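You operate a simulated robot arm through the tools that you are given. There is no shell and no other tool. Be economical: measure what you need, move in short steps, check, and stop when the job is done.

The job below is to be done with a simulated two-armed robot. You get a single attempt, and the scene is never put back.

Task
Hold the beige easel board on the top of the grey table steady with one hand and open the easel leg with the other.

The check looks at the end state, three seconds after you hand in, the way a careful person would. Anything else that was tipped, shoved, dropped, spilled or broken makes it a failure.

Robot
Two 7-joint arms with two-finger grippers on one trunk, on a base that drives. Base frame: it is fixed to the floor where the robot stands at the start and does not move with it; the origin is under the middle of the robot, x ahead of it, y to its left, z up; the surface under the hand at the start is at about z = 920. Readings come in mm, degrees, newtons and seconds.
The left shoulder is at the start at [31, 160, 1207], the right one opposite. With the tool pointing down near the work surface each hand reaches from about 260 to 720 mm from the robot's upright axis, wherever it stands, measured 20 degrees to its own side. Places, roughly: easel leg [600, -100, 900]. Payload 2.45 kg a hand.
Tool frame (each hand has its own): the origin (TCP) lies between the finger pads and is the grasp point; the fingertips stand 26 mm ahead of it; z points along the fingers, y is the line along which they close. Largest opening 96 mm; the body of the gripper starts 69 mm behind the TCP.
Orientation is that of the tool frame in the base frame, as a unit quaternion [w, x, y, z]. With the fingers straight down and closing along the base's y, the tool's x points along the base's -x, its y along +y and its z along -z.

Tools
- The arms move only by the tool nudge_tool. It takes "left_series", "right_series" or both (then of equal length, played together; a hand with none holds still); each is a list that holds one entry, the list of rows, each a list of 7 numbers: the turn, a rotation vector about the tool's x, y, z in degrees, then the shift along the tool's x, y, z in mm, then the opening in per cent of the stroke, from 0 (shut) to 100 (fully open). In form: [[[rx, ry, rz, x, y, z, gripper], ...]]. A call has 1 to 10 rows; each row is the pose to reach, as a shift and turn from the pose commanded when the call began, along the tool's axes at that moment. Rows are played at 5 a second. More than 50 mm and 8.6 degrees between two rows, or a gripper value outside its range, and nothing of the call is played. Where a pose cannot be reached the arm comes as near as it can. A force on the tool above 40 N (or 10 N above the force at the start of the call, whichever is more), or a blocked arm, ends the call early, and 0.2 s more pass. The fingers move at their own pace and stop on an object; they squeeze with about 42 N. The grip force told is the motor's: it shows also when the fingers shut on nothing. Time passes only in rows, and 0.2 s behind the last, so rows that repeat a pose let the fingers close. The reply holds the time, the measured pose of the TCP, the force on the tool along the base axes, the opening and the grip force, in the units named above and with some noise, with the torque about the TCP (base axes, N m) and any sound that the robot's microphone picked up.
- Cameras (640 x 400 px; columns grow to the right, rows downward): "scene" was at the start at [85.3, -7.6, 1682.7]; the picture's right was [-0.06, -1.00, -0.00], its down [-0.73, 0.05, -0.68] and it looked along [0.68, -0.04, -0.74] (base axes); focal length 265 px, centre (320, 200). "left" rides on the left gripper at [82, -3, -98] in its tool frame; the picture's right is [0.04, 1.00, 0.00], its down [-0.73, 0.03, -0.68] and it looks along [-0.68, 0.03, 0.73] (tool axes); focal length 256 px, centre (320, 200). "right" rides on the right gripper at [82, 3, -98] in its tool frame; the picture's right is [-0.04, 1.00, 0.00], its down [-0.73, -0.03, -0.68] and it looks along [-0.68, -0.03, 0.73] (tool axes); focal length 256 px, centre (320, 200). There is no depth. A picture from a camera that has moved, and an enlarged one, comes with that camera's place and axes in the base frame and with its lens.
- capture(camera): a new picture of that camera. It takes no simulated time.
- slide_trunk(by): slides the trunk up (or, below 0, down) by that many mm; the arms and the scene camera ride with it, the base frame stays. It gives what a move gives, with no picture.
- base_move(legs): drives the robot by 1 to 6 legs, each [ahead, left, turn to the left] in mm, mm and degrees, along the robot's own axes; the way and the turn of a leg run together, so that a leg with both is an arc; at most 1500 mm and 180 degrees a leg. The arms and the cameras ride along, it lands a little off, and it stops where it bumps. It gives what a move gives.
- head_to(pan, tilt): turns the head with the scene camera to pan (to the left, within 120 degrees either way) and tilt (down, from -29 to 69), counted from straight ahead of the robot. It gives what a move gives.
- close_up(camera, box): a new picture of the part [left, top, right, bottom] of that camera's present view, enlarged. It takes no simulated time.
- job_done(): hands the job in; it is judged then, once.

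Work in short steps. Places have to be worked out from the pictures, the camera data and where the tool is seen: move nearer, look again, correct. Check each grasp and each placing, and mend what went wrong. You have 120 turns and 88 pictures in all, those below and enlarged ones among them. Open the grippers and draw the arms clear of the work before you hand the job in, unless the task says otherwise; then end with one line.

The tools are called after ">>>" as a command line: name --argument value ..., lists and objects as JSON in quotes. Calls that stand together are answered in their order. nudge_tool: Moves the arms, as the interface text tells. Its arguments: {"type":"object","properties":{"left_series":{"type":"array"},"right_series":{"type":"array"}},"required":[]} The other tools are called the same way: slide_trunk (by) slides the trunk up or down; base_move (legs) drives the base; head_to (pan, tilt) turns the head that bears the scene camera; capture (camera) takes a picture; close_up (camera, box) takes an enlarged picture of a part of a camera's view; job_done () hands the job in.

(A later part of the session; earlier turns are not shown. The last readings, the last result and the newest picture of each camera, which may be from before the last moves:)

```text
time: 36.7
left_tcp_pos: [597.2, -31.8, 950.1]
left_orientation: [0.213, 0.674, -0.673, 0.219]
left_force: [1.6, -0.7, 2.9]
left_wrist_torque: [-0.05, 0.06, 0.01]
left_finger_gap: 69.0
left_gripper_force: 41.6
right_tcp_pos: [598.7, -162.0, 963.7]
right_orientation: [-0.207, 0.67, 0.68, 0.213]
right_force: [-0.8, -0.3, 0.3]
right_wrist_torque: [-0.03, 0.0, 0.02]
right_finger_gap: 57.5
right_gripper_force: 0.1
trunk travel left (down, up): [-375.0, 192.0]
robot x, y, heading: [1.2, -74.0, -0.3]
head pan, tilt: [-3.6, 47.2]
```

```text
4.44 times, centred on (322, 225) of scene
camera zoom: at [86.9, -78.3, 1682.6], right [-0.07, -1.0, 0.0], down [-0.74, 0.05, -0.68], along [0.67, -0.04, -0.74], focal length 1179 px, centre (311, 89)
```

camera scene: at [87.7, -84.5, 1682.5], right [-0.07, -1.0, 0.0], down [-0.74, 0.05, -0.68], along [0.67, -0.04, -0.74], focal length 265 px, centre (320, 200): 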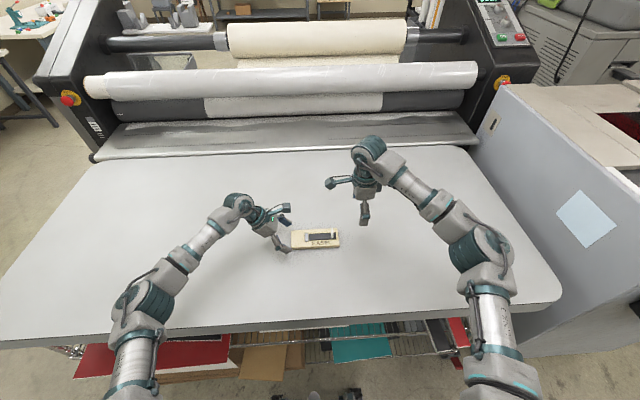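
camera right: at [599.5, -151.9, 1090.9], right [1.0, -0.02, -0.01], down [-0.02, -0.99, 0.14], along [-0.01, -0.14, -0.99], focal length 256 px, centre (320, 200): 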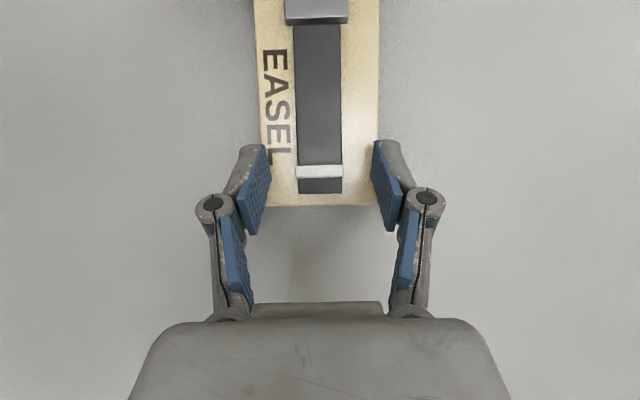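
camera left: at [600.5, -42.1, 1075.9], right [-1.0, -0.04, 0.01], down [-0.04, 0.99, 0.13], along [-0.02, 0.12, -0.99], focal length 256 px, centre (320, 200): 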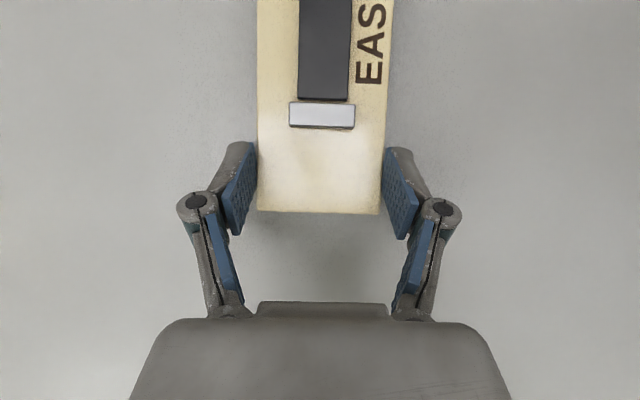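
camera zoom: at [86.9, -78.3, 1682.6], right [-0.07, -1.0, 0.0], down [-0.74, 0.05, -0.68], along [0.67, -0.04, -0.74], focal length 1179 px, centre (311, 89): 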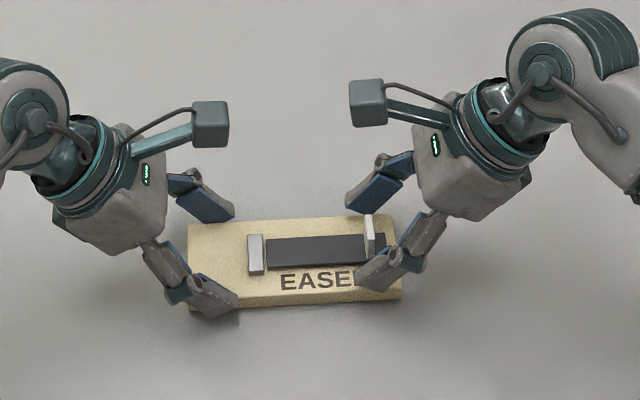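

The tips sit on both sides of the tab with no contact forces. Close the right gripper on it.

>>> nudge_tool --right_series '[[[0, 0, 0, 0, 0, 0, 45], [0, 0, 0, 0, 0, 0, 35], [0, 0, 0, 0, 0, 0, 28], [0, 0, 0, 0, 0, 0, 24], [0, 0, 0, 0, 0, 0, 15], [0, 0, 0, 0, 0, 0, 5], [0, 0, 0, 0, 0, 0, 5]]]'

>>> capture --camera "right"

>>> close_up --camera "scene" --box '[250, 180, 394, 270]'

```text
time: 38.3
left_tcp_pos: [597.2, -32.1, 950.0]
left_orientation: [0.211, 0.675, -0.672, 0.22]
left_force: [6.3, 0.0, -0.5]
left_wrist_torque: [-0.01, -0.05, 0.62]
left_finger_gap: 68.9
left_gripper_force: 42.0
right_tcp_pos: [597.8, -162.2, 964.0]
right_orientation: [-0.207, 0.67, 0.68, 0.214]
right_force: [-5.4, -0.1, 8.5]
right_wrist_torque: [0.36, 0.23, 0.02]
right_finger_gap: 25.1
right_gripper_force: 42.0
trunk travel left (down, up): [-375.0, 192.0]
robot x, y, heading: [-3.0, -73.2, -0.2]
head pan, tilt: [-3.6, 47.2]
```

```text
63 pictures are left
camera right: at [599.2, -151.9, 1091.7], right [1.0, -0.02, -0.01], down [-0.02, -0.99, 0.14], along [-0.01, -0.14, -0.99], focal length 256 px, centre (320, 200)
```

right: 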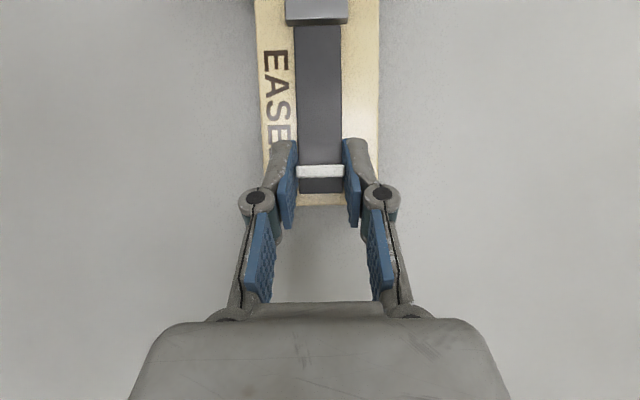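

```text
4.44 times, centred on (322, 225) of scene
camera zoom: at [85.9, -78.3, 1682.7], right [-0.07, -1.0, 0.0], down [-0.73, 0.05, -0.68], along [0.68, -0.04, -0.74], focal length 1179 px, centre (311, 89)
```

zoom: 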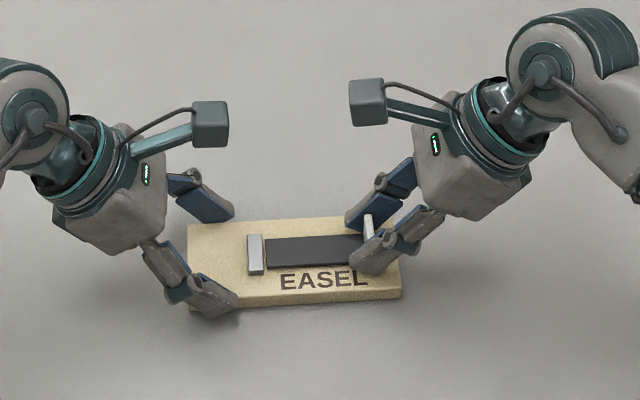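

The tab is gripped (25.1 mm, 42 N) and the board is undisturbed. Now lift along an arc about the hinge (pivot ≈ y -70, z 936), the first 10°, letting the tab pivot between the fingers.

>>> nudge_tool --right_series '[[[0, 0, 0, 2.7, 0, -2.6, 5], [0, 0, 0, 5.3, 0, -5.2, 5], [0, 0, 0, 8.2, 0, -7.6, 5], [0, 0, 0, 11.2, 0, -10, 5], [0, 0, 0, 11.2, 0, -10, 5]]]'

>>> close_up --camera "scene" --box '[250, 180, 394, 270]'

>>> capture --camera "right"

```text
time: 39.5
left_tcp_pos: [598.1, -31.3, 950.2]
left_orientation: [0.212, 0.675, -0.672, 0.219]
left_force: [-2.2, 10.2, 12.9]
left_wrist_torque: [-0.34, -0.01, -0.32]
left_finger_gap: 69.1
left_gripper_force: 42.3
right_tcp_pos: [599.2, -160.7, 977.7]
right_orientation: [-0.205, 0.671, 0.68, 0.213]
right_force: [2.5, -11.1, -11.0]
right_wrist_torque: [-1.46, -0.03, -0.04]
right_finger_gap: 24.5
right_gripper_force: 41.6
trunk travel left (down, up): [-375.0, 192.0]
robot x, y, heading: [1.6, -69.1, -0.1]
head pan, tilt: [-3.6, 47.2]
```

```text
4.44 times, centred on (322, 225) of scene
camera zoom: at [87.5, -77.9, 1682.6], right [-0.07, -1.0, 0.0], down [-0.74, 0.05, -0.68], along [0.67, -0.04, -0.74], focal length 1179 px, centre (311, 89)
```

zoom: 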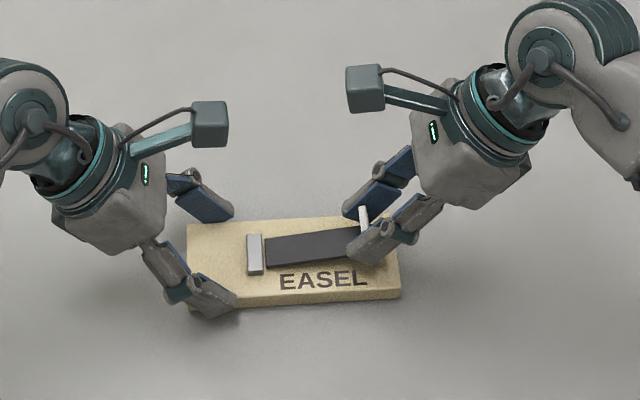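

```text
60 pictures are left
camera right: at [599.7, -149.1, 1105.1], right [1.0, -0.02, -0.01], down [-0.02, -0.99, 0.14], along [-0.01, -0.14, -0.99], focal length 256 px, centre (320, 200)
```

right: 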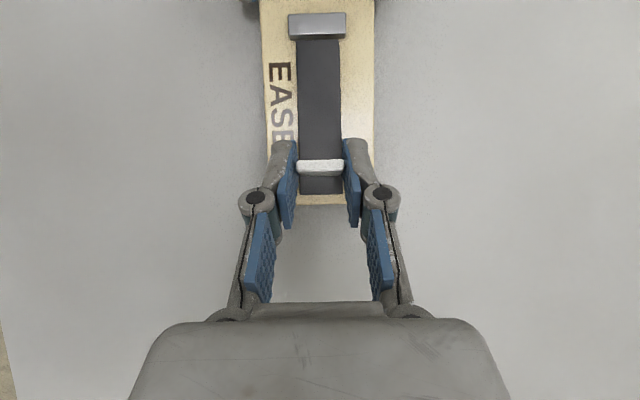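

The leg is coming up (about 10°) and the board stays put. Forces are modest (pad friction), so I continue the arc to about 30°.

>>> nudge_tool --right_series '[[[0, 0, 0, 6.1, 0, -4.3, 5], [0, 0, 0, 12.6, 0, -8, 5], [0, 0, 0, 19.5, 0, -11, 5], [0, 0, 0, 26.5, 0, -13.6, 5], [0, 0, 0, 26.5, 0, -13.6, 5]]]'

>>> close_up --camera "scene" --box '[250, 180, 394, 270]'

>>> capture --camera "right"

```text
time: 40.7
left_tcp_pos: [598.6, -31.4, 949.2]
left_orientation: [0.213, 0.674, -0.673, 0.219]
left_force: [-1.0, 18.6, 12.2]
left_wrist_torque: [0.21, -0.26, -0.38]
left_finger_gap: 69.0
left_gripper_force: 42.4
right_tcp_pos: [598.8, -144.8, 1004.8]
right_orientation: [-0.206, 0.67, 0.681, 0.213]
right_force: [4.5, -17.9, -2.5]
right_wrist_torque: [-1.45, 0.19, -0.11]
right_finger_gap: 23.1
right_gripper_force: 41.8
trunk travel left (down, up): [-375.0, 192.0]
robot x, y, heading: [2.8, -71.6, -0.1]
head pan, tilt: [-3.6, 47.2]
```

```text
4.44 times, centred on (322, 225) of scene
camera zoom: at [86.5, -77.9, 1682.7], right [-0.07, -1.0, 0.0], down [-0.74, 0.05, -0.68], along [0.67, -0.04, -0.74], focal length 1179 px, centre (311, 89)
```

zoom: 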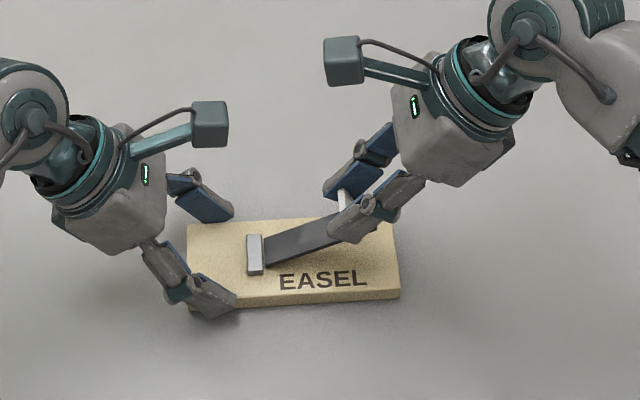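

```text
58 pictures are left
camera right: at [599.1, -134.5, 1132.4], right [1.0, -0.02, -0.01], down [-0.02, -0.99, 0.14], along [-0.01, -0.14, -0.99], focal length 256 px, centre (320, 200)
```

right: 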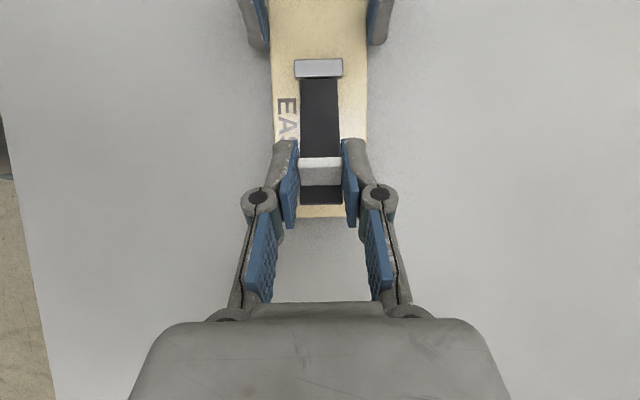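

About 30° now; the board is still firm. The sideways load suggests a slightly larger radius, so I add 2 mm outward and continue to about 60°.

>>> nudge_tool --right_series '[[[0, 0, 0, 7, 0, -2.8, 5], [0, 0, 0, 14.1, 0, -5, 5], [0, 0, 0, 21.7, 0, -5.6, 5], [0, 0, 0, 29.3, 0, -5.6, 5], [0, 0, 0, 37, 0, -4.9, 5], [0, 0, 0, 44.5, 0, -3.6, 5], [0, 0, 0, 44.5, 0, -3.6, 5]]]'

>>> close_up --camera "scene" --box '[250, 180, 394, 270]'

>>> capture --camera "right"

```text
time: 42.3
left_tcp_pos: [598.4, -33.1, 950.1]
left_orientation: [0.214, 0.674, -0.673, 0.219]
left_force: [-6.8, 10.0, 11.9]
left_wrist_torque: [-0.26, -0.56, -0.22]
left_finger_gap: 69.3
left_gripper_force: 42.3
right_tcp_pos: [597.3, -110.8, 1031.7]
right_orientation: [-0.206, 0.67, 0.68, 0.214]
right_force: [6.7, -10.4, -9.5]
right_wrist_torque: [-1.27, 0.15, -0.23]
right_finger_gap: 22.1
right_gripper_force: 42.2
trunk travel left (down, up): [-375.0, 192.0]
robot x, y, heading: [2.3, -70.6, -0.1]
head pan, tilt: [-3.6, 47.2]
```

```text
4.44 times, centred on (322, 225) of scene
camera zoom: at [87.1, -77.6, 1682.6], right [-0.07, -1.0, 0.0], down [-0.74, 0.05, -0.68], along [0.67, -0.04, -0.74], focal length 1179 px, centre (311, 89)
```

zoom: 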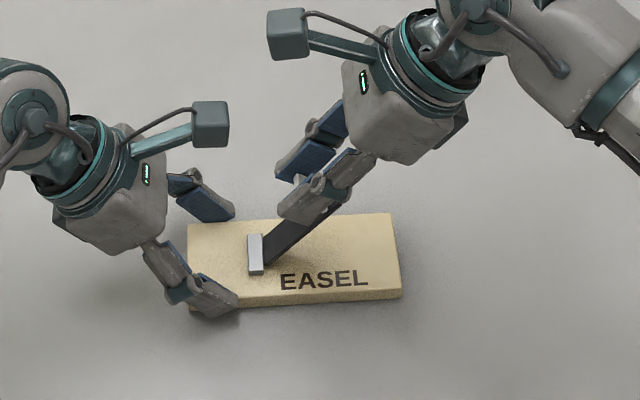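

```text
56 pictures are left
camera right: at [598.0, -99.4, 1159.8], right [1.0, -0.02, -0.01], down [-0.02, -0.99, 0.14], along [-0.01, -0.14, -0.99], focal length 256 px, centre (320, 200)
```

right: 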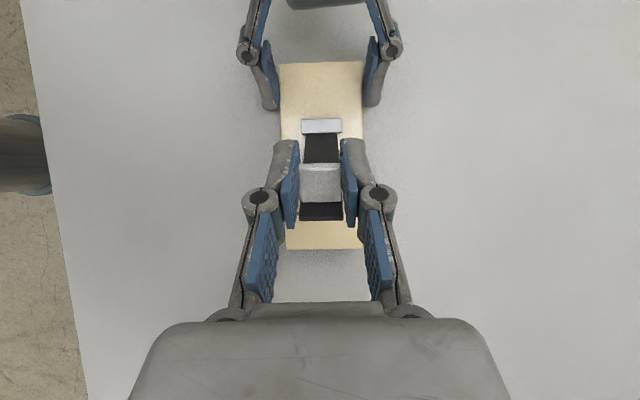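

About 57°; forces stay under 15 N. Continue to about 80°, watching for a stop.

>>> nudge_tool --right_series '[[[0, 0, 0, 7.4, 0, 1.9, 5], [0, 0, 0, 14.6, 0, 4.6, 5], [0, 0, 0, 21.5, 0, 7.9, 5], [0, 0, 0, 28.1, 0, 11.7, 5], [0, 0, 0, 28.1, 0, 11.7, 5]]]'

>>> close_up --camera "scene" --box '[250, 180, 394, 270]'

>>> capture --camera "right"

```text
time: 43.5
left_tcp_pos: [599.3, -33.0, 949.2]
left_orientation: [0.213, 0.674, -0.672, 0.22]
left_force: [-1.9, 14.5, 8.1]
left_wrist_torque: [-0.16, 0.1, -0.05]
left_finger_gap: 69.2
left_gripper_force: 42.0
right_tcp_pos: [596.7, -80.4, 1039.9]
right_orientation: [-0.206, 0.67, 0.68, 0.214]
right_force: [2.4, -17.2, -0.1]
right_wrist_torque: [-1.25, -0.03, -0.13]
right_finger_gap: 22.2
right_gripper_force: 41.9
trunk travel left (down, up): [-375.0, 192.0]
robot x, y, heading: [3.6, -71.7, 0.1]
head pan, tilt: [-3.6, 47.2]
```

```text
4.44 times, centred on (322, 225) of scene
camera zoom: at [86.1, -78.2, 1682.8], right [-0.07, -1.0, 0.0], down [-0.73, 0.05, -0.68], along [0.67, -0.04, -0.74], focal length 1179 px, centre (311, 89)
```

zoom: 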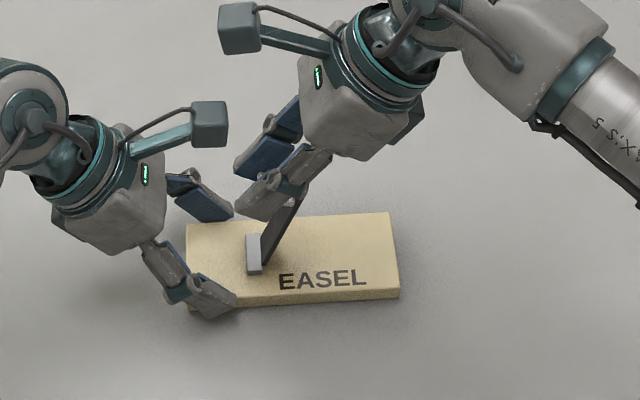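

```text
54 pictures are left
camera right: at [597.4, -70.6, 1167.0], right [1.0, -0.02, -0.01], down [-0.02, -0.99, 0.14], along [-0.01, -0.14, -0.99], focal length 256 px, centre (320, 200)
```

right: 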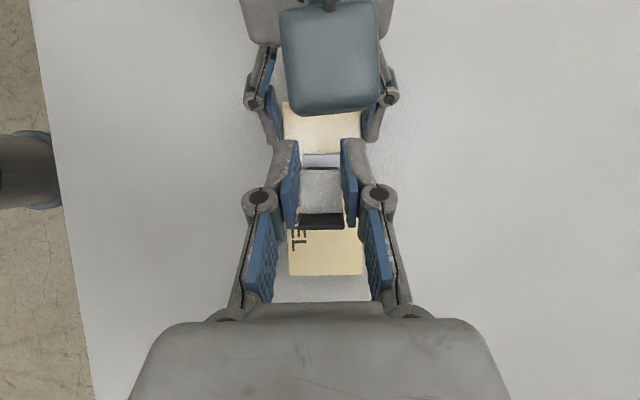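

About 78° and no stop yet. The left camera box is getting near, but there's about 10 mm of clearance up to 90°, so I advance carefully to about 90°.

>>> nudge_tool --right_series '[[[0, 0, 0, 3.2, 0, 2.1, 5], [0, 0, 0, 6.3, 0, 4.4, 5], [0, 0, 0, 9.3, 0, 6.8, 5], [0, 0, 0, 12.1, 0, 9.3, 5], [0, 0, 0, 12.1, 0, 9.3, 5]]]'

>>> close_up --camera "scene" --box '[250, 180, 394, 270]'

>>> capture --camera "left"

```text
time: 44.7
left_tcp_pos: [597.6, -31.7, 949.1]
left_orientation: [0.211, 0.674, -0.673, 0.22]
left_force: [-1.6, 21.7, 4.0]
left_wrist_torque: [-0.31, -0.02, -0.25]
left_finger_gap: 69.0
left_gripper_force: 41.9
right_tcp_pos: [596.2, -64.4, 1040.1]
right_orientation: [-0.206, 0.67, 0.679, 0.216]
right_force: [9.5, -23.4, 25.0]
right_wrist_torque: [-0.43, -0.03, -0.16]
right_finger_gap: 22.1
right_gripper_force: 42.2
trunk travel left (down, up): [-375.0, 192.0]
robot x, y, heading: [1.2, -70.8, 0.1]
head pan, tilt: [-3.6, 47.2]
```

```text
4.44 times, centred on (322, 225) of scene
camera zoom: at [83.6, -78.5, 1683.1], right [-0.07, -1.0, 0.0], down [-0.73, 0.05, -0.68], along [0.68, -0.04, -0.74], focal length 1179 px, centre (311, 89)
```

zoom: 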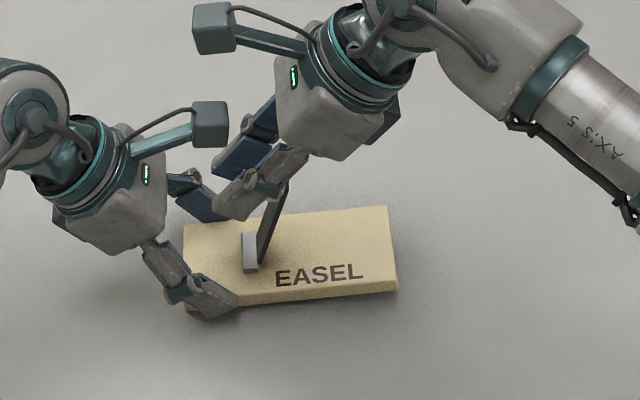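

```text
52 pictures are left
camera left: at [599.3, -41.8, 1076.3], right [-1.0, -0.04, 0.01], down [-0.04, 0.99, 0.13], along [-0.02, 0.13, -0.99], focal length 256 px, centre (320, 200)
```

left: 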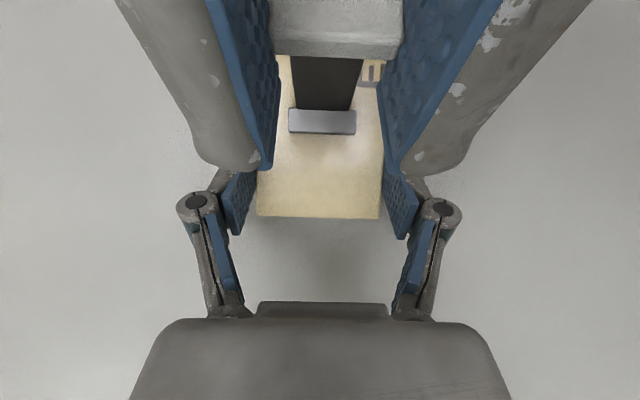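

There's now a 25 N upward reaction and the pivot torque dropped: either the path is pressing the nearly vertical leg into its hinge or a stop is reached. I back off upward 3 mm to see.

>>> nudge_tool --right_series '[[[0, 0, 0, 0.9, 0, -1.3, 5], [0, 0, 0, 1.7, 0, -2.5, 5], [0, 0, 0, 1.7, 0, -2.5, 5]]]'

>>> capture --camera "right"

>>> close_up --camera "scene" --box '[280, 190, 360, 240]'

```text
time: 45.5
left_tcp_pos: [596.6, -32.2, 950.0]
left_orientation: [0.213, 0.673, -0.673, 0.22]
left_force: [-12.7, 19.5, 8.6]
left_wrist_torque: [-0.42, -0.3, -0.4]
left_finger_gap: 69.3
left_gripper_force: 42.2
right_tcp_pos: [595.4, -64.2, 1041.7]
right_orientation: [-0.207, 0.67, 0.681, 0.213]
right_force: [14.4, -18.6, 12.3]
right_wrist_torque: [-0.34, -0.28, -0.18]
right_finger_gap: 21.9
right_gripper_force: 42.6
trunk travel left (down, up): [-375.0, 192.0]
robot x, y, heading: [3.1, -72.5, -0.2]
head pan, tilt: [-3.6, 47.2]
```

```text
51 pictures are left
camera right: at [596.1, -53.9, 1168.6], right [1.0, -0.02, -0.01], down [-0.02, -0.99, 0.14], along [-0.01, -0.14, -0.99], focal length 256 px, centre (320, 200)
```

right: 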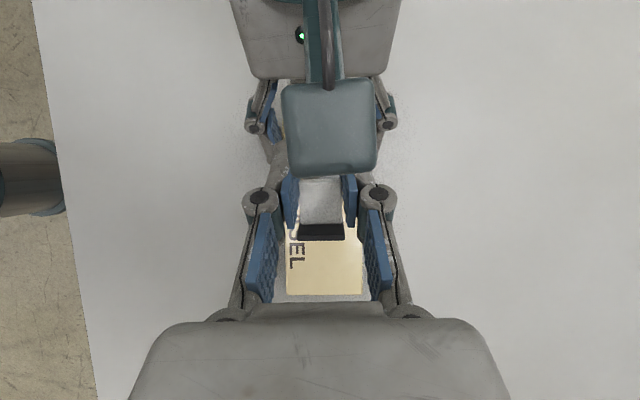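

```text
8.00 times, centred on (320, 215) of scene
camera zoom: at [83.7, -76.9, 1682.9], right [-0.07, -1.0, 0.0], down [-0.73, 0.05, -0.68], along [0.68, -0.04, -0.74], focal length 2123 px, centre (320, 80)
```

zoom: 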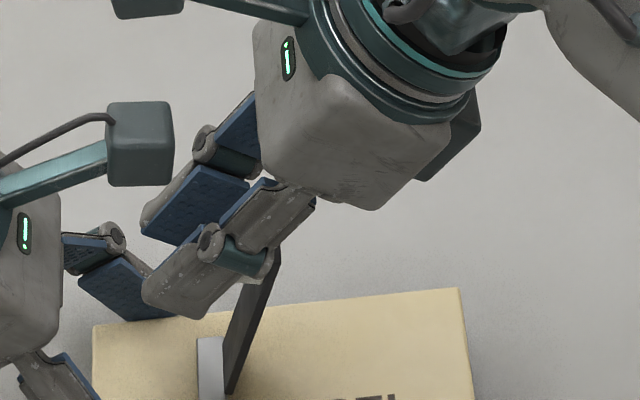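

From the scene view the leg leans about 13° from vertical (φ≈77°), and the right fingers are very close to the left camera box, so pushing further in this pose is risky. I open the right gripper gently and see whether the leg stays up; then I can push it from behind, lower down.

>>> nudge_tool --right_series '[[[0, 0, 0, -1, 0, -1, 22], [0, 0, 0, -1, 0, -1, 26], [0, 0, 0, -1, 0, -1, 30], [0, 0, 0, -1, 0, -1, 40], [0, 0, 0, -1, 0, -1, 50], [0, 0, 0, -1, 0, -1, 50]]]'

>>> close_up --camera "scene" --box '[280, 190, 376, 250]'

>>> capture --camera "right"

```text
time: 46.9
left_tcp_pos: [597.4, -33.1, 950.3]
left_orientation: [0.213, 0.674, -0.672, 0.221]
left_force: [0.5, -3.4, 12.0]
left_wrist_torque: [0.16, 0.36, 0.13]
left_finger_gap: 69.4
left_gripper_force: 42.8
right_tcp_pos: [595.5, -67.9, 1041.9]
right_orientation: [-0.207, 0.67, 0.68, 0.214]
right_force: [-0.4, -0.1, 0.3]
right_wrist_torque: [-0.01, 0.02, 0.0]
right_finger_gap: 48.0
right_gripper_force: 0.0
trunk travel left (down, up): [-375.0, 192.0]
robot x, y, heading: [0.1, -70.9, -0.1]
head pan, tilt: [-3.6, 47.2]
```

```text
6.67 times, centred on (328, 220) of scene
camera zoom: at [85.7, -79.2, 1682.8], right [-0.07, -1.0, 0.0], down [-0.73, 0.05, -0.68], along [0.68, -0.04, -0.74], focal length 1769 px, centre (267, 67)
```

zoom: 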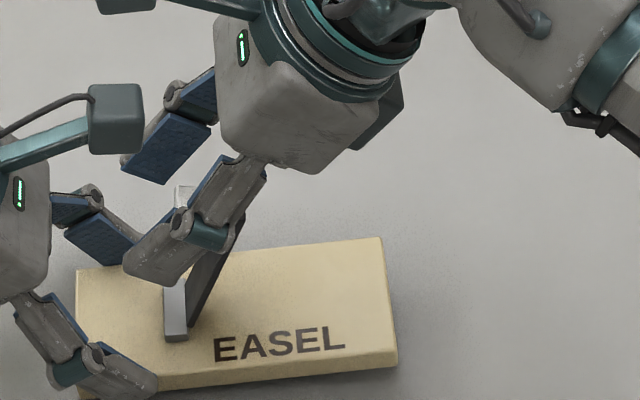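

```text
48 pictures are left
camera right: at [596.7, -56.8, 1169.4], right [1.0, -0.02, -0.01], down [-0.02, -0.99, 0.14], along [-0.01, -0.14, -0.99], focal length 256 px, centre (320, 200)
```

right: 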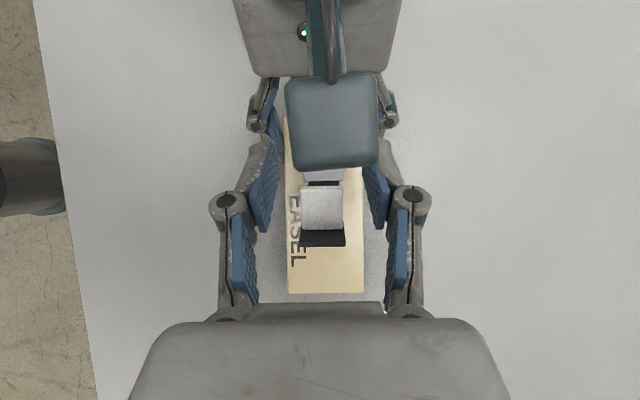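

The leg stays up on its own and both forces are clear. Retreat the right hand straight toward -y by 80 mm, so the fingers slide off either side of the leg.

>>> nudge_tool --right_series '[[[0, 0, 0, -13, 0, -9.2, 50], [0, 0, 0, -26, 0, -18.4, 50], [0, 0, 0, -39, 0, -27.5, 50], [0, 0, 0, -52, 0, -36.7, 50], [0, 0, 0, -65.5, 0, -45.9, 50], [0, 0, 0, -65.5, 0, -45.9, 50]]]'

>>> close_up --camera "scene" --box '[264, 185, 376, 255]'

>>> capture --camera "right"

>>> capture --camera "left"

```text
time: 48.3
left_tcp_pos: [596.8, -33.7, 949.4]
left_orientation: [0.212, 0.674, -0.672, 0.22]
left_force: [2.1, -0.5, 13.6]
left_wrist_torque: [0.31, 0.45, -0.03]
left_finger_gap: 69.3
left_gripper_force: 41.9
right_tcp_pos: [596.1, -147.5, 1041.5]
right_orientation: [-0.207, 0.669, 0.681, 0.213]
right_force: [0.5, -0.5, -0.5]
right_wrist_torque: [-0.03, -0.02, -0.01]
right_finger_gap: 48.1
right_gripper_force: 0.1
trunk travel left (down, up): [-375.0, 192.0]
robot x, y, heading: [-0.2, -71.9, -0.0]
head pan, tilt: [-3.6, 47.2]
```

```text
5.71 times, centred on (320, 220) of scene
camera zoom: at [85.2, -78.3, 1682.8], right [-0.07, -1.0, 0.0], down [-0.73, 0.05, -0.68], along [0.68, -0.04, -0.74], focal length 1516 px, centre (320, 86)
```

zoom: 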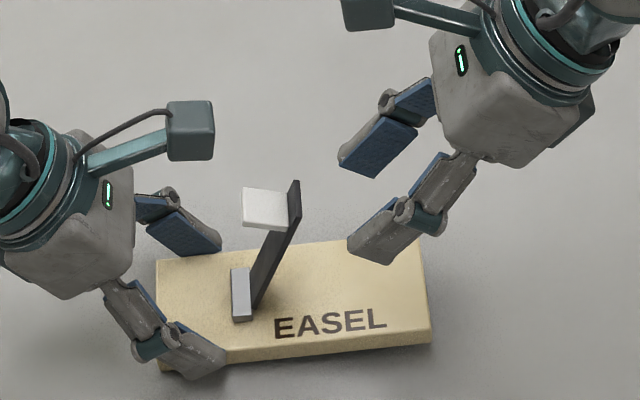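

```text
46 pictures are left
camera right: at [597.2, -136.4, 1169.6], right [1.0, -0.02, -0.01], down [-0.02, -0.99, 0.14], along [-0.01, -0.14, -0.99], focal length 256 px, centre (320, 200)
```

right: 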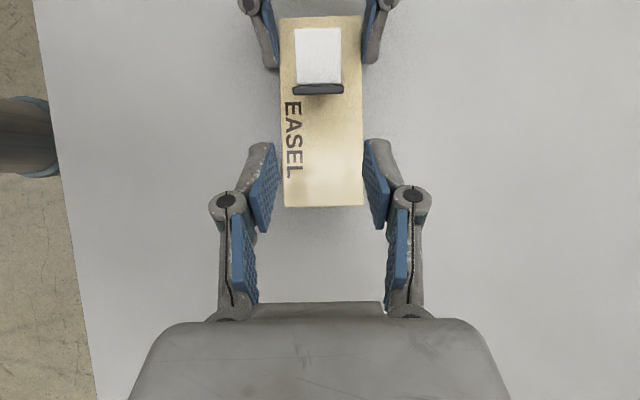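

```text
45 pictures are left
camera left: at [599.9, -41.8, 1076.3], right [-1.0, -0.04, 0.01], down [-0.04, 0.99, 0.13], along [-0.02, 0.12, -0.99], focal length 256 px, centre (320, 200)
```

left: 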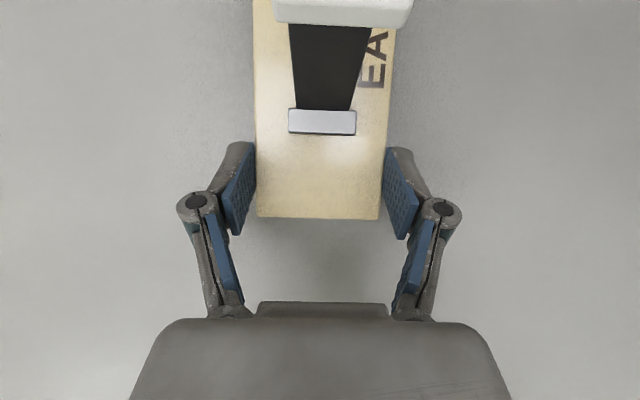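

The leg stands by itself at about 70°. The board's far end has been pulled up a few mm, which I'll press down afterwards. Now I close the right fingers and go to the back side of the leg to push it further.

>>> nudge_tool --right_series '[[[0, 0, 0, 0, 0, 0, 20], [0, 0, 0, 0, 0, 0, 0], [0, 0, 0, -2, 0, 8, 0], [0, 0, 0, -4, 0, 16, 0], [0, 0, 0, -6, 0, 22.6, 0], [0, 0, 0, -6, 0, 22.6, 0]]]'

>>> close_up --camera "scene" --box '[264, 185, 376, 255]'

>>> capture --camera "right"

```text
time: 49.7
left_tcp_pos: [597.1, -33.2, 947.8]
left_orientation: [0.213, 0.673, -0.673, 0.22]
left_force: [-0.1, 0.2, 11.5]
left_wrist_torque: [0.28, 0.44, 0.02]
left_finger_gap: 68.9
left_gripper_force: 41.8
right_tcp_pos: [597.7, -139.4, 1020.5]
right_orientation: [-0.207, 0.67, 0.681, 0.214]
right_force: [0.2, -0.7, 0.4]
right_wrist_torque: [0.02, 0.0, 0.0]
right_finger_gap: 0.0
right_gripper_force: 28.4
trunk travel left (down, up): [-375.0, 192.0]
robot x, y, heading: [3.7, -75.8, 0.0]
head pan, tilt: [-3.6, 47.2]
```

```text
5.71 times, centred on (320, 220) of scene
camera zoom: at [85.2, -78.0, 1682.8], right [-0.07, -1.0, 0.0], down [-0.73, 0.05, -0.68], along [0.68, -0.04, -0.74], focal length 1516 px, centre (320, 86)
```

zoom: 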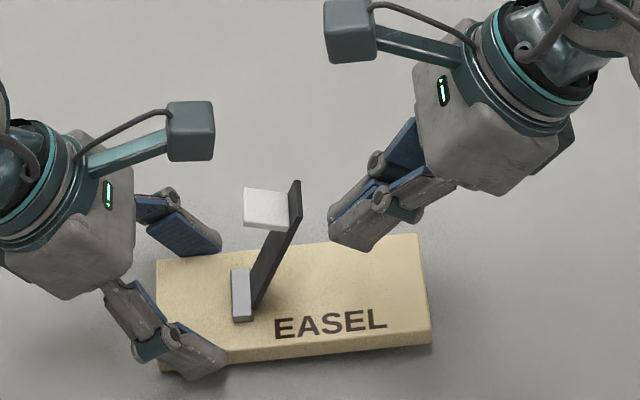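

```text
43 pictures are left
camera right: at [597.6, -128.5, 1147.5], right [1.0, -0.02, -0.01], down [-0.02, -0.99, 0.14], along [-0.01, -0.14, -0.99], focal length 256 px, centre (320, 200)
```

right: 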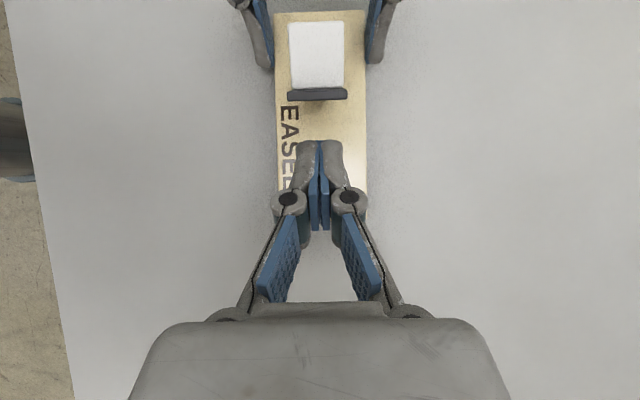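

Fingers are closed and behind the leg at the right height. Push +y in small steps to around vertical.

>>> nudge_tool --right_series '[[[0, 0, 0, 4.1, 0, 2.9, 0], [0, 0, 0, 8.2, 0, 5.7, 0], [0, 0, 0, 12.3, 0, 8.6, 0], [0, 0, 0, 16.4, 0, 11.5, 0], [0, 0, 0, 20.5, 0, 14.3, 0], [0, 0, 0, 24.6, 0, 17.2, 0], [0, 0, 0, 28.7, 0, 20, 0]]]'

>>> close_up --camera "scene" --box '[264, 185, 376, 255]'

```text
time: 51.3
left_tcp_pos: [598.8, -30.8, 949.3]
left_orientation: [0.21, 0.675, -0.673, 0.219]
left_force: [-1.5, 18.6, 10.9]
left_wrist_torque: [-0.66, 0.12, -0.06]
left_finger_gap: 69.5
left_gripper_force: 42.4
right_tcp_pos: [597.7, -105.8, 1020.8]
right_orientation: [-0.206, 0.671, 0.68, 0.215]
right_force: [2.0, -21.0, 4.0]
right_wrist_torque: [-0.22, -0.03, -0.11]
right_finger_gap: 6.0
right_gripper_force: 28.2
trunk travel left (down, up): [-375.0, 192.0]
robot x, y, heading: [-2.4, -73.3, -0.1]
head pan, tilt: [-3.6, 47.2]
```

```text
5.71 times, centred on (320, 220) of scene
camera zoom: at [84.6, -79.4, 1682.9], right [-0.07, -1.0, 0.0], down [-0.73, 0.05, -0.68], along [0.68, -0.04, -0.74], focal length 1516 px, centre (320, 86)
```

zoom: 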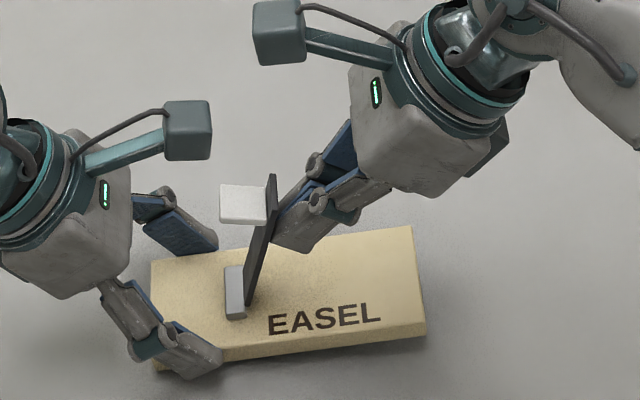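

The leg is at about 80° with 21 N. Push another 10 mm to tell friction from a stop.

>>> nudge_tool --right_series '[[[0, 0, 0, 2, 0, 1.4, 0], [0, 0, 0, 4.1, 0, 2.9, 0], [0, 0, 0, 6.1, 0, 4.3, 0], [0, 0, 0, 8.2, 0, 5.7, 0]]]'

>>> close_up --camera "scene" --box '[264, 185, 376, 255]'

>>> capture --camera "right"

```text
time: 52.3
left_tcp_pos: [598.3, -33.0, 949.9]
left_orientation: [0.212, 0.674, -0.672, 0.221]
left_force: [4.2, 21.3, 15.2]
left_wrist_torque: [-0.55, -0.04, 0.0]
left_finger_gap: 69.4
left_gripper_force: 42.1
right_tcp_pos: [595.8, -94.4, 1020.9]
right_orientation: [-0.207, 0.67, 0.681, 0.214]
right_force: [-0.6, -23.2, 8.7]
right_wrist_torque: [-0.1, 0.0, 0.02]
right_finger_gap: 6.2
right_gripper_force: 28.4
trunk travel left (down, up): [-375.0, 192.0]
robot x, y, heading: [-1.3, -65.2, -0.1]
head pan, tilt: [-3.6, 47.2]
```

```text
5.71 times, centred on (320, 220) of scene
camera zoom: at [83.5, -79.4, 1683.0], right [-0.07, -1.0, 0.0], down [-0.73, 0.05, -0.68], along [0.68, -0.04, -0.74], focal length 1516 px, centre (320, 86)
```

zoom: 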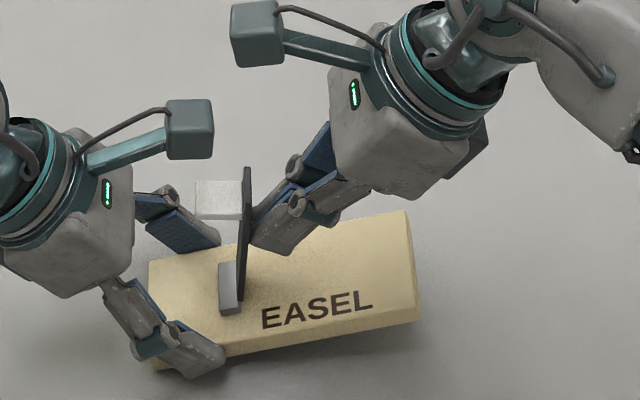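

```text
40 pictures are left
camera right: at [596.8, -84.5, 1148.4], right [1.0, -0.02, -0.01], down [-0.02, -0.99, 0.14], along [-0.01, -0.14, -0.99], focal length 256 px, centre (320, 200)
```

right: 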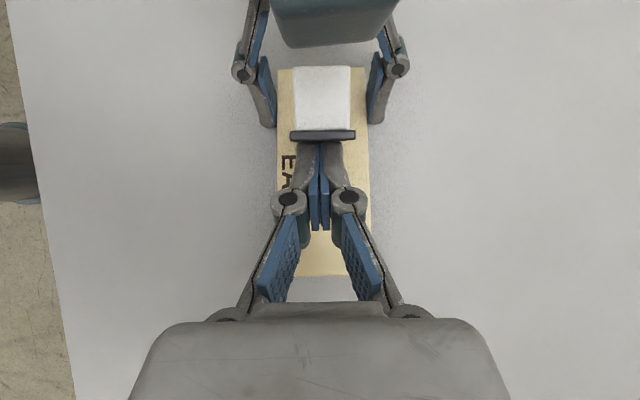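

The leg reached vertical only because the board itself is tipping up in the left grip while the force stays the same, so the leg is at its hinge stop relative to the board (fully open). I stop pushing, retreat, and then press the board's far end back down flat.

>>> nudge_tool --right_series '[[[0, 0, 0, -12, 0, -8, 0], [0, 0, 0, -24, 0, -16, 0], [0, 0, 0, -36, 0, -24.5, 0], [0, 0, 0, -47, 0, -32.5, 0], [0, 0, 0, -58, 0, -40.5, 0], [0, 0, 0, -58, 0, -40.5, 0]]]'

>>> close_up --camera "scene" --box '[264, 185, 376, 255]'

>>> capture --camera "right"

>>> capture --camera "left"

```text
time: 53.7
left_tcp_pos: [596.6, -34.8, 950.2]
left_orientation: [-0.212, -0.673, 0.674, -0.219]
left_force: [-1.8, -5.7, 19.8]
left_wrist_torque: [0.29, 0.0, 0.01]
left_finger_gap: 69.0
left_gripper_force: 42.4
right_tcp_pos: [596.3, -165.3, 1020.9]
right_orientation: [-0.207, 0.669, 0.681, 0.214]
right_force: [0.3, 1.0, -0.1]
right_wrist_torque: [-0.03, 0.0, 0.01]
right_finger_gap: 0.1
right_gripper_force: 28.8
trunk travel left (down, up): [-375.0, 192.0]
robot x, y, heading: [-1.3, -74.2, -0.2]
head pan, tilt: [-3.6, 47.2]
```

```text
5.71 times, centred on (320, 220) of scene
camera zoom: at [82.7, -80.8, 1683.0], right [-0.07, -1.0, 0.0], down [-0.73, 0.05, -0.68], along [0.68, -0.04, -0.74], focal length 1516 px, centre (320, 86)
```

zoom: 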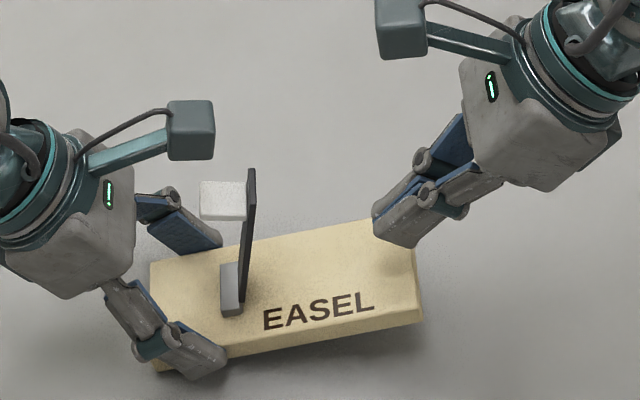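

```text
38 pictures are left
camera right: at [597.1, -155.4, 1148.2], right [1.0, -0.02, -0.01], down [-0.02, -0.99, 0.14], along [-0.01, -0.14, -0.99], focal length 256 px, centre (320, 200)
```

right: 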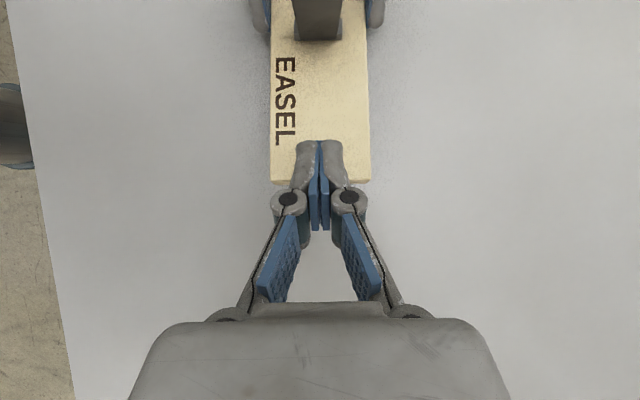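

```text
37 pictures are left
camera left: at [598.7, -43.8, 1077.3], right [-1.0, -0.04, 0.01], down [-0.03, 0.99, 0.12], along [-0.02, 0.12, -0.99], focal length 256 px, centre (320, 200)
```

left: 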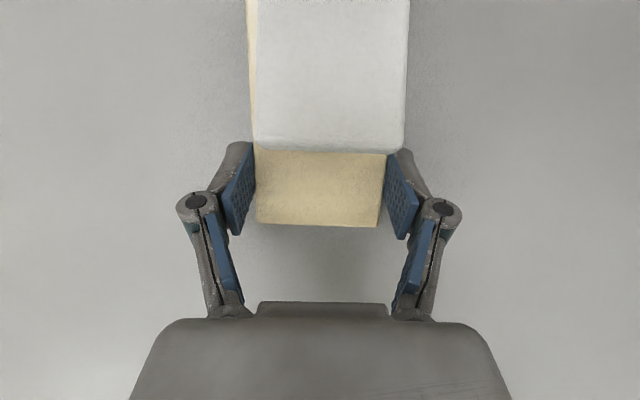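

The board is pitched up about 12° in the left grip (its end top is at z≈965). Press it down gently with the closed right fingertips at y≈-160, in small steps.

>>> nudge_tool --right_series '[[[0, 0, 0, -5.7, 0, 8.2, 0], [0, 0, 0, -11.5, 0, 16.4, 0], [0, 0, 0, -17.1, 0, 24.6, 0], [0, 0, 0, -20.6, 0, 29.5, 0], [0, 0, 0, -24, 0, 34.4, 0], [0, 0, 0, -27.5, 0, 39.3, 0], [0, 0, 0, -29.8, 0, 42.6, 0]]]'

>>> close_up --camera "scene" --box '[264, 185, 376, 255]'

```text
time: 55.3
left_tcp_pos: [598.2, -31.7, 947.8]
left_orientation: [0.212, 0.675, -0.672, 0.219]
left_force: [-1.0, 5.1, -12.1]
left_wrist_torque: [1.54, 0.04, -0.06]
left_finger_gap: 69.4
left_gripper_force: 42.0
right_tcp_pos: [599.9, -164.2, 967.8]
right_orientation: [-0.207, 0.67, 0.68, 0.213]
right_force: [1.4, -5.1, 11.4]
right_wrist_torque: [-0.11, 0.0, 0.01]
right_finger_gap: 5.7
right_gripper_force: 28.6
trunk travel left (down, up): [-375.0, 192.0]
robot x, y, heading: [1.2, -68.7, 0.0]
head pan, tilt: [-3.6, 47.2]
```

```text
5.71 times, centred on (320, 220) of scene
camera zoom: at [87.6, -77.4, 1682.5], right [-0.07, -1.0, 0.0], down [-0.74, 0.05, -0.68], along [0.67, -0.04, -0.74], focal length 1516 px, centre (320, 86)
```

zoom: 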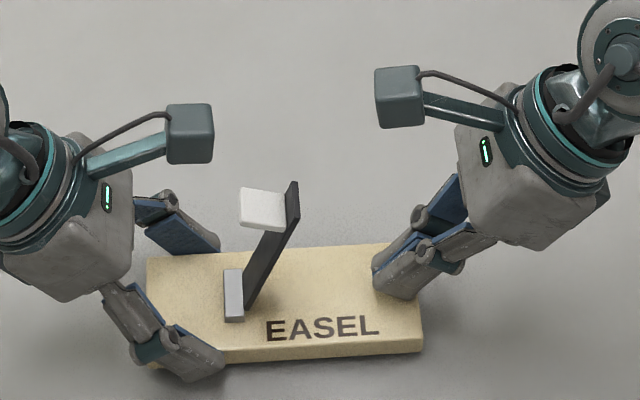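

The board is nearly flat (contact z≈940) with 11 N. Press a few more mm until it seats.

>>> nudge_tool --right_series '[[[0, 0, 0, -1.4, 0, 2, 0], [0, 0, 0, -2.8, 0, 4.1, 0], [0, 0, 0, -4, 0, 5.8, 0], [0, 0, 0, -5.1, 0, 7.4, 0]]]'

>>> close_up --camera "scene" --box '[264, 185, 376, 255]'

>>> capture --camera "left"

```text
time: 56.3
left_tcp_pos: [597.7, -31.7, 949.6]
left_orientation: [0.211, 0.675, -0.672, 0.22]
left_force: [3.6, 7.2, -12.3]
left_wrist_torque: [1.37, 0.45, 0.42]
left_finger_gap: 69.1
left_gripper_force: 42.1
right_tcp_pos: [598.8, -165.0, 963.3]
right_orientation: [-0.206, 0.669, 0.681, 0.216]
right_force: [-2.5, -8.8, 29.8]
right_wrist_torque: [-0.09, 0.03, 0.13]
right_finger_gap: 6.1
right_gripper_force: 28.5
trunk travel left (down, up): [-375.0, 192.0]
robot x, y, heading: [0.7, -67.8, -0.2]
head pan, tilt: [-3.6, 47.2]
```

```text
5.71 times, centred on (320, 220) of scene
camera zoom: at [84.6, -78.3, 1683.1], right [-0.07, -1.0, 0.0], down [-0.73, 0.05, -0.68], along [0.68, -0.04, -0.74], focal length 1516 px, centre (320, 86)
```

zoom: 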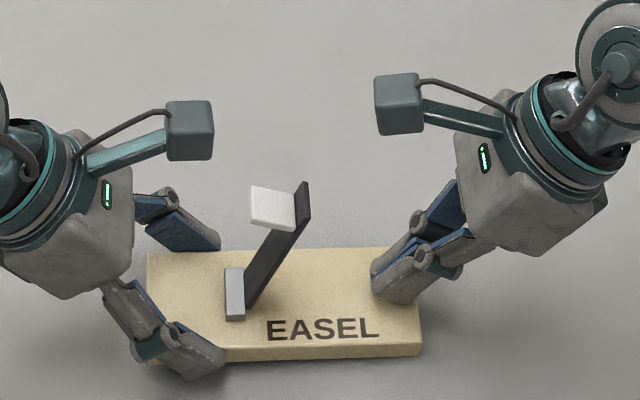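

```text
34 pictures are left
camera left: at [599.9, -41.4, 1076.6], right [-1.0, -0.04, 0.01], down [-0.04, 0.99, 0.13], along [-0.02, 0.13, -0.99], focal length 256 px, centre (320, 200)
```

left: 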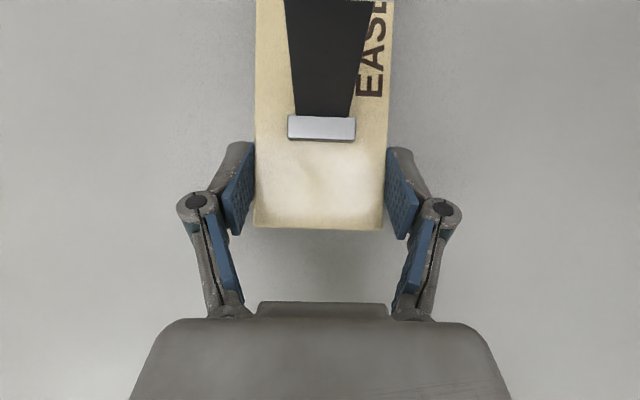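

The board is flat on the table again and the leg stands at about 68°. I'll raise the right hand and do a light push to make sure the leg is really at its stop with the board flat.

>>> nudge_tool --right_series '[[[0, 0, 0, 6.5, 0, -9.3, 0], [0, 0, 0, 13, 0, -18.7, 0], [0, 0, 0, 19.5, 0, -28, 0], [0, 0, 0, 26, 0, -37.4, 0], [0, 0, 0, 32.5, 0, -46.7, 0], [0, 0, 0, 40.7, 0, -41, 0], [0, 0, 0, 48.9, 0, -35.3, 0], [0, 0, 0, 53, 0, -32.4, 0]]]'

>>> close_up --camera "scene" --box '[264, 185, 376, 255]'

```text
time: 58.1
left_tcp_pos: [598.3, -32.6, 949.4]
left_orientation: [0.212, 0.674, -0.672, 0.22]
left_force: [1.6, -0.8, 4.6]
left_wrist_torque: [-0.84, 0.18, 0.15]
left_finger_gap: 68.8
left_gripper_force: 41.1
right_tcp_pos: [598.3, -139.7, 1016.5]
right_orientation: [-0.208, 0.67, 0.68, 0.214]
right_force: [-0.2, 0.8, 0.7]
right_wrist_torque: [0.01, 0.0, 0.03]
right_finger_gap: 0.0
right_gripper_force: 28.5
trunk travel left (down, up): [-375.0, 192.0]
robot x, y, heading: [-0.3, -73.7, -0.1]
head pan, tilt: [-3.6, 47.2]
```

```text
5.71 times, centred on (320, 220) of scene
camera zoom: at [86.8, -78.1, 1682.7], right [-0.07, -1.0, 0.0], down [-0.74, 0.05, -0.68], along [0.67, -0.04, -0.74], focal length 1516 px, centre (320, 86)
```

zoom: 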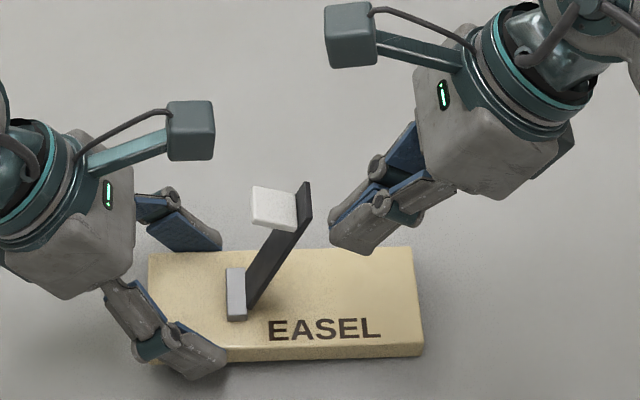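

Board flat and leg up. Now a light push in 3 mm steps, reading the force.

>>> nudge_tool --right_series '[[[0, 0, 0, 2.5, 0, 1.7, 0], [0, 0, 0, 4.9, 0, 3.4, 0], [0, 0, 0, 7.4, 0, 5.1, 0]]]'

>>> nudge_tool --right_series '[[[0, 0, 0, 1.6, 0, 1.1, 0], [0, 0, 0, 3.3, 0, 2.3, 0]]]'

>>> close_up --camera "scene" --box '[264, 185, 376, 255]'

```text
time: 58.9
left_tcp_pos: [597.7, -32.2, 950.1]
left_orientation: [0.213, 0.673, -0.673, 0.219]
left_force: [1.6, -1.5, 6.7]
left_wrist_torque: [-0.97, 0.21, 0.2]
left_finger_gap: 69.0
left_gripper_force: 42.2
right_tcp_pos: [597.4, -130.2, 1016.4]
right_orientation: [-0.207, 0.67, 0.681, 0.213]
right_force: [0.0, 0.1, -0.4]
right_wrist_torque: [-0.01, 0.03, -0.01]
right_finger_gap: 0.0
right_gripper_force: 28.4
trunk travel left (down, up): [-375.0, 192.0]
robot x, y, heading: [1.3, -70.3, 0.0]
head pan, tilt: [-3.6, 47.2]
```

```text
time: 59.5
left_tcp_pos: [598.5, -32.8, 949.4]
left_orientation: [0.212, 0.674, -0.673, 0.219]
left_force: [-0.1, -1.6, 5.0]
left_wrist_torque: [-0.97, 0.17, 0.12]
left_finger_gap: 69.0
left_gripper_force: 41.8
right_tcp_pos: [598.4, -125.9, 1015.6]
right_orientation: [-0.206, 0.67, 0.681, 0.213]
right_force: [0.2, 0.5, 0.4]
right_wrist_torque: [0.02, 0.03, -0.03]
right_finger_gap: 0.0
right_gripper_force: 28.6
trunk travel left (down, up): [-375.0, 192.0]
robot x, y, heading: [0.8, -69.0, -0.2]
head pan, tilt: [-3.6, 47.2]
```

```text
5.71 times, centred on (320, 220) of scene
camera zoom: at [86.5, -78.0, 1682.7], right [-0.07, -1.0, 0.0], down [-0.74, 0.05, -0.68], along [0.67, -0.04, -0.74], focal length 1516 px, centre (320, 86)
```

zoom: 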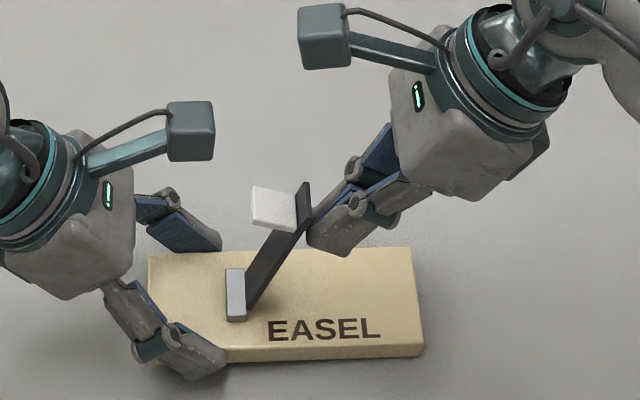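

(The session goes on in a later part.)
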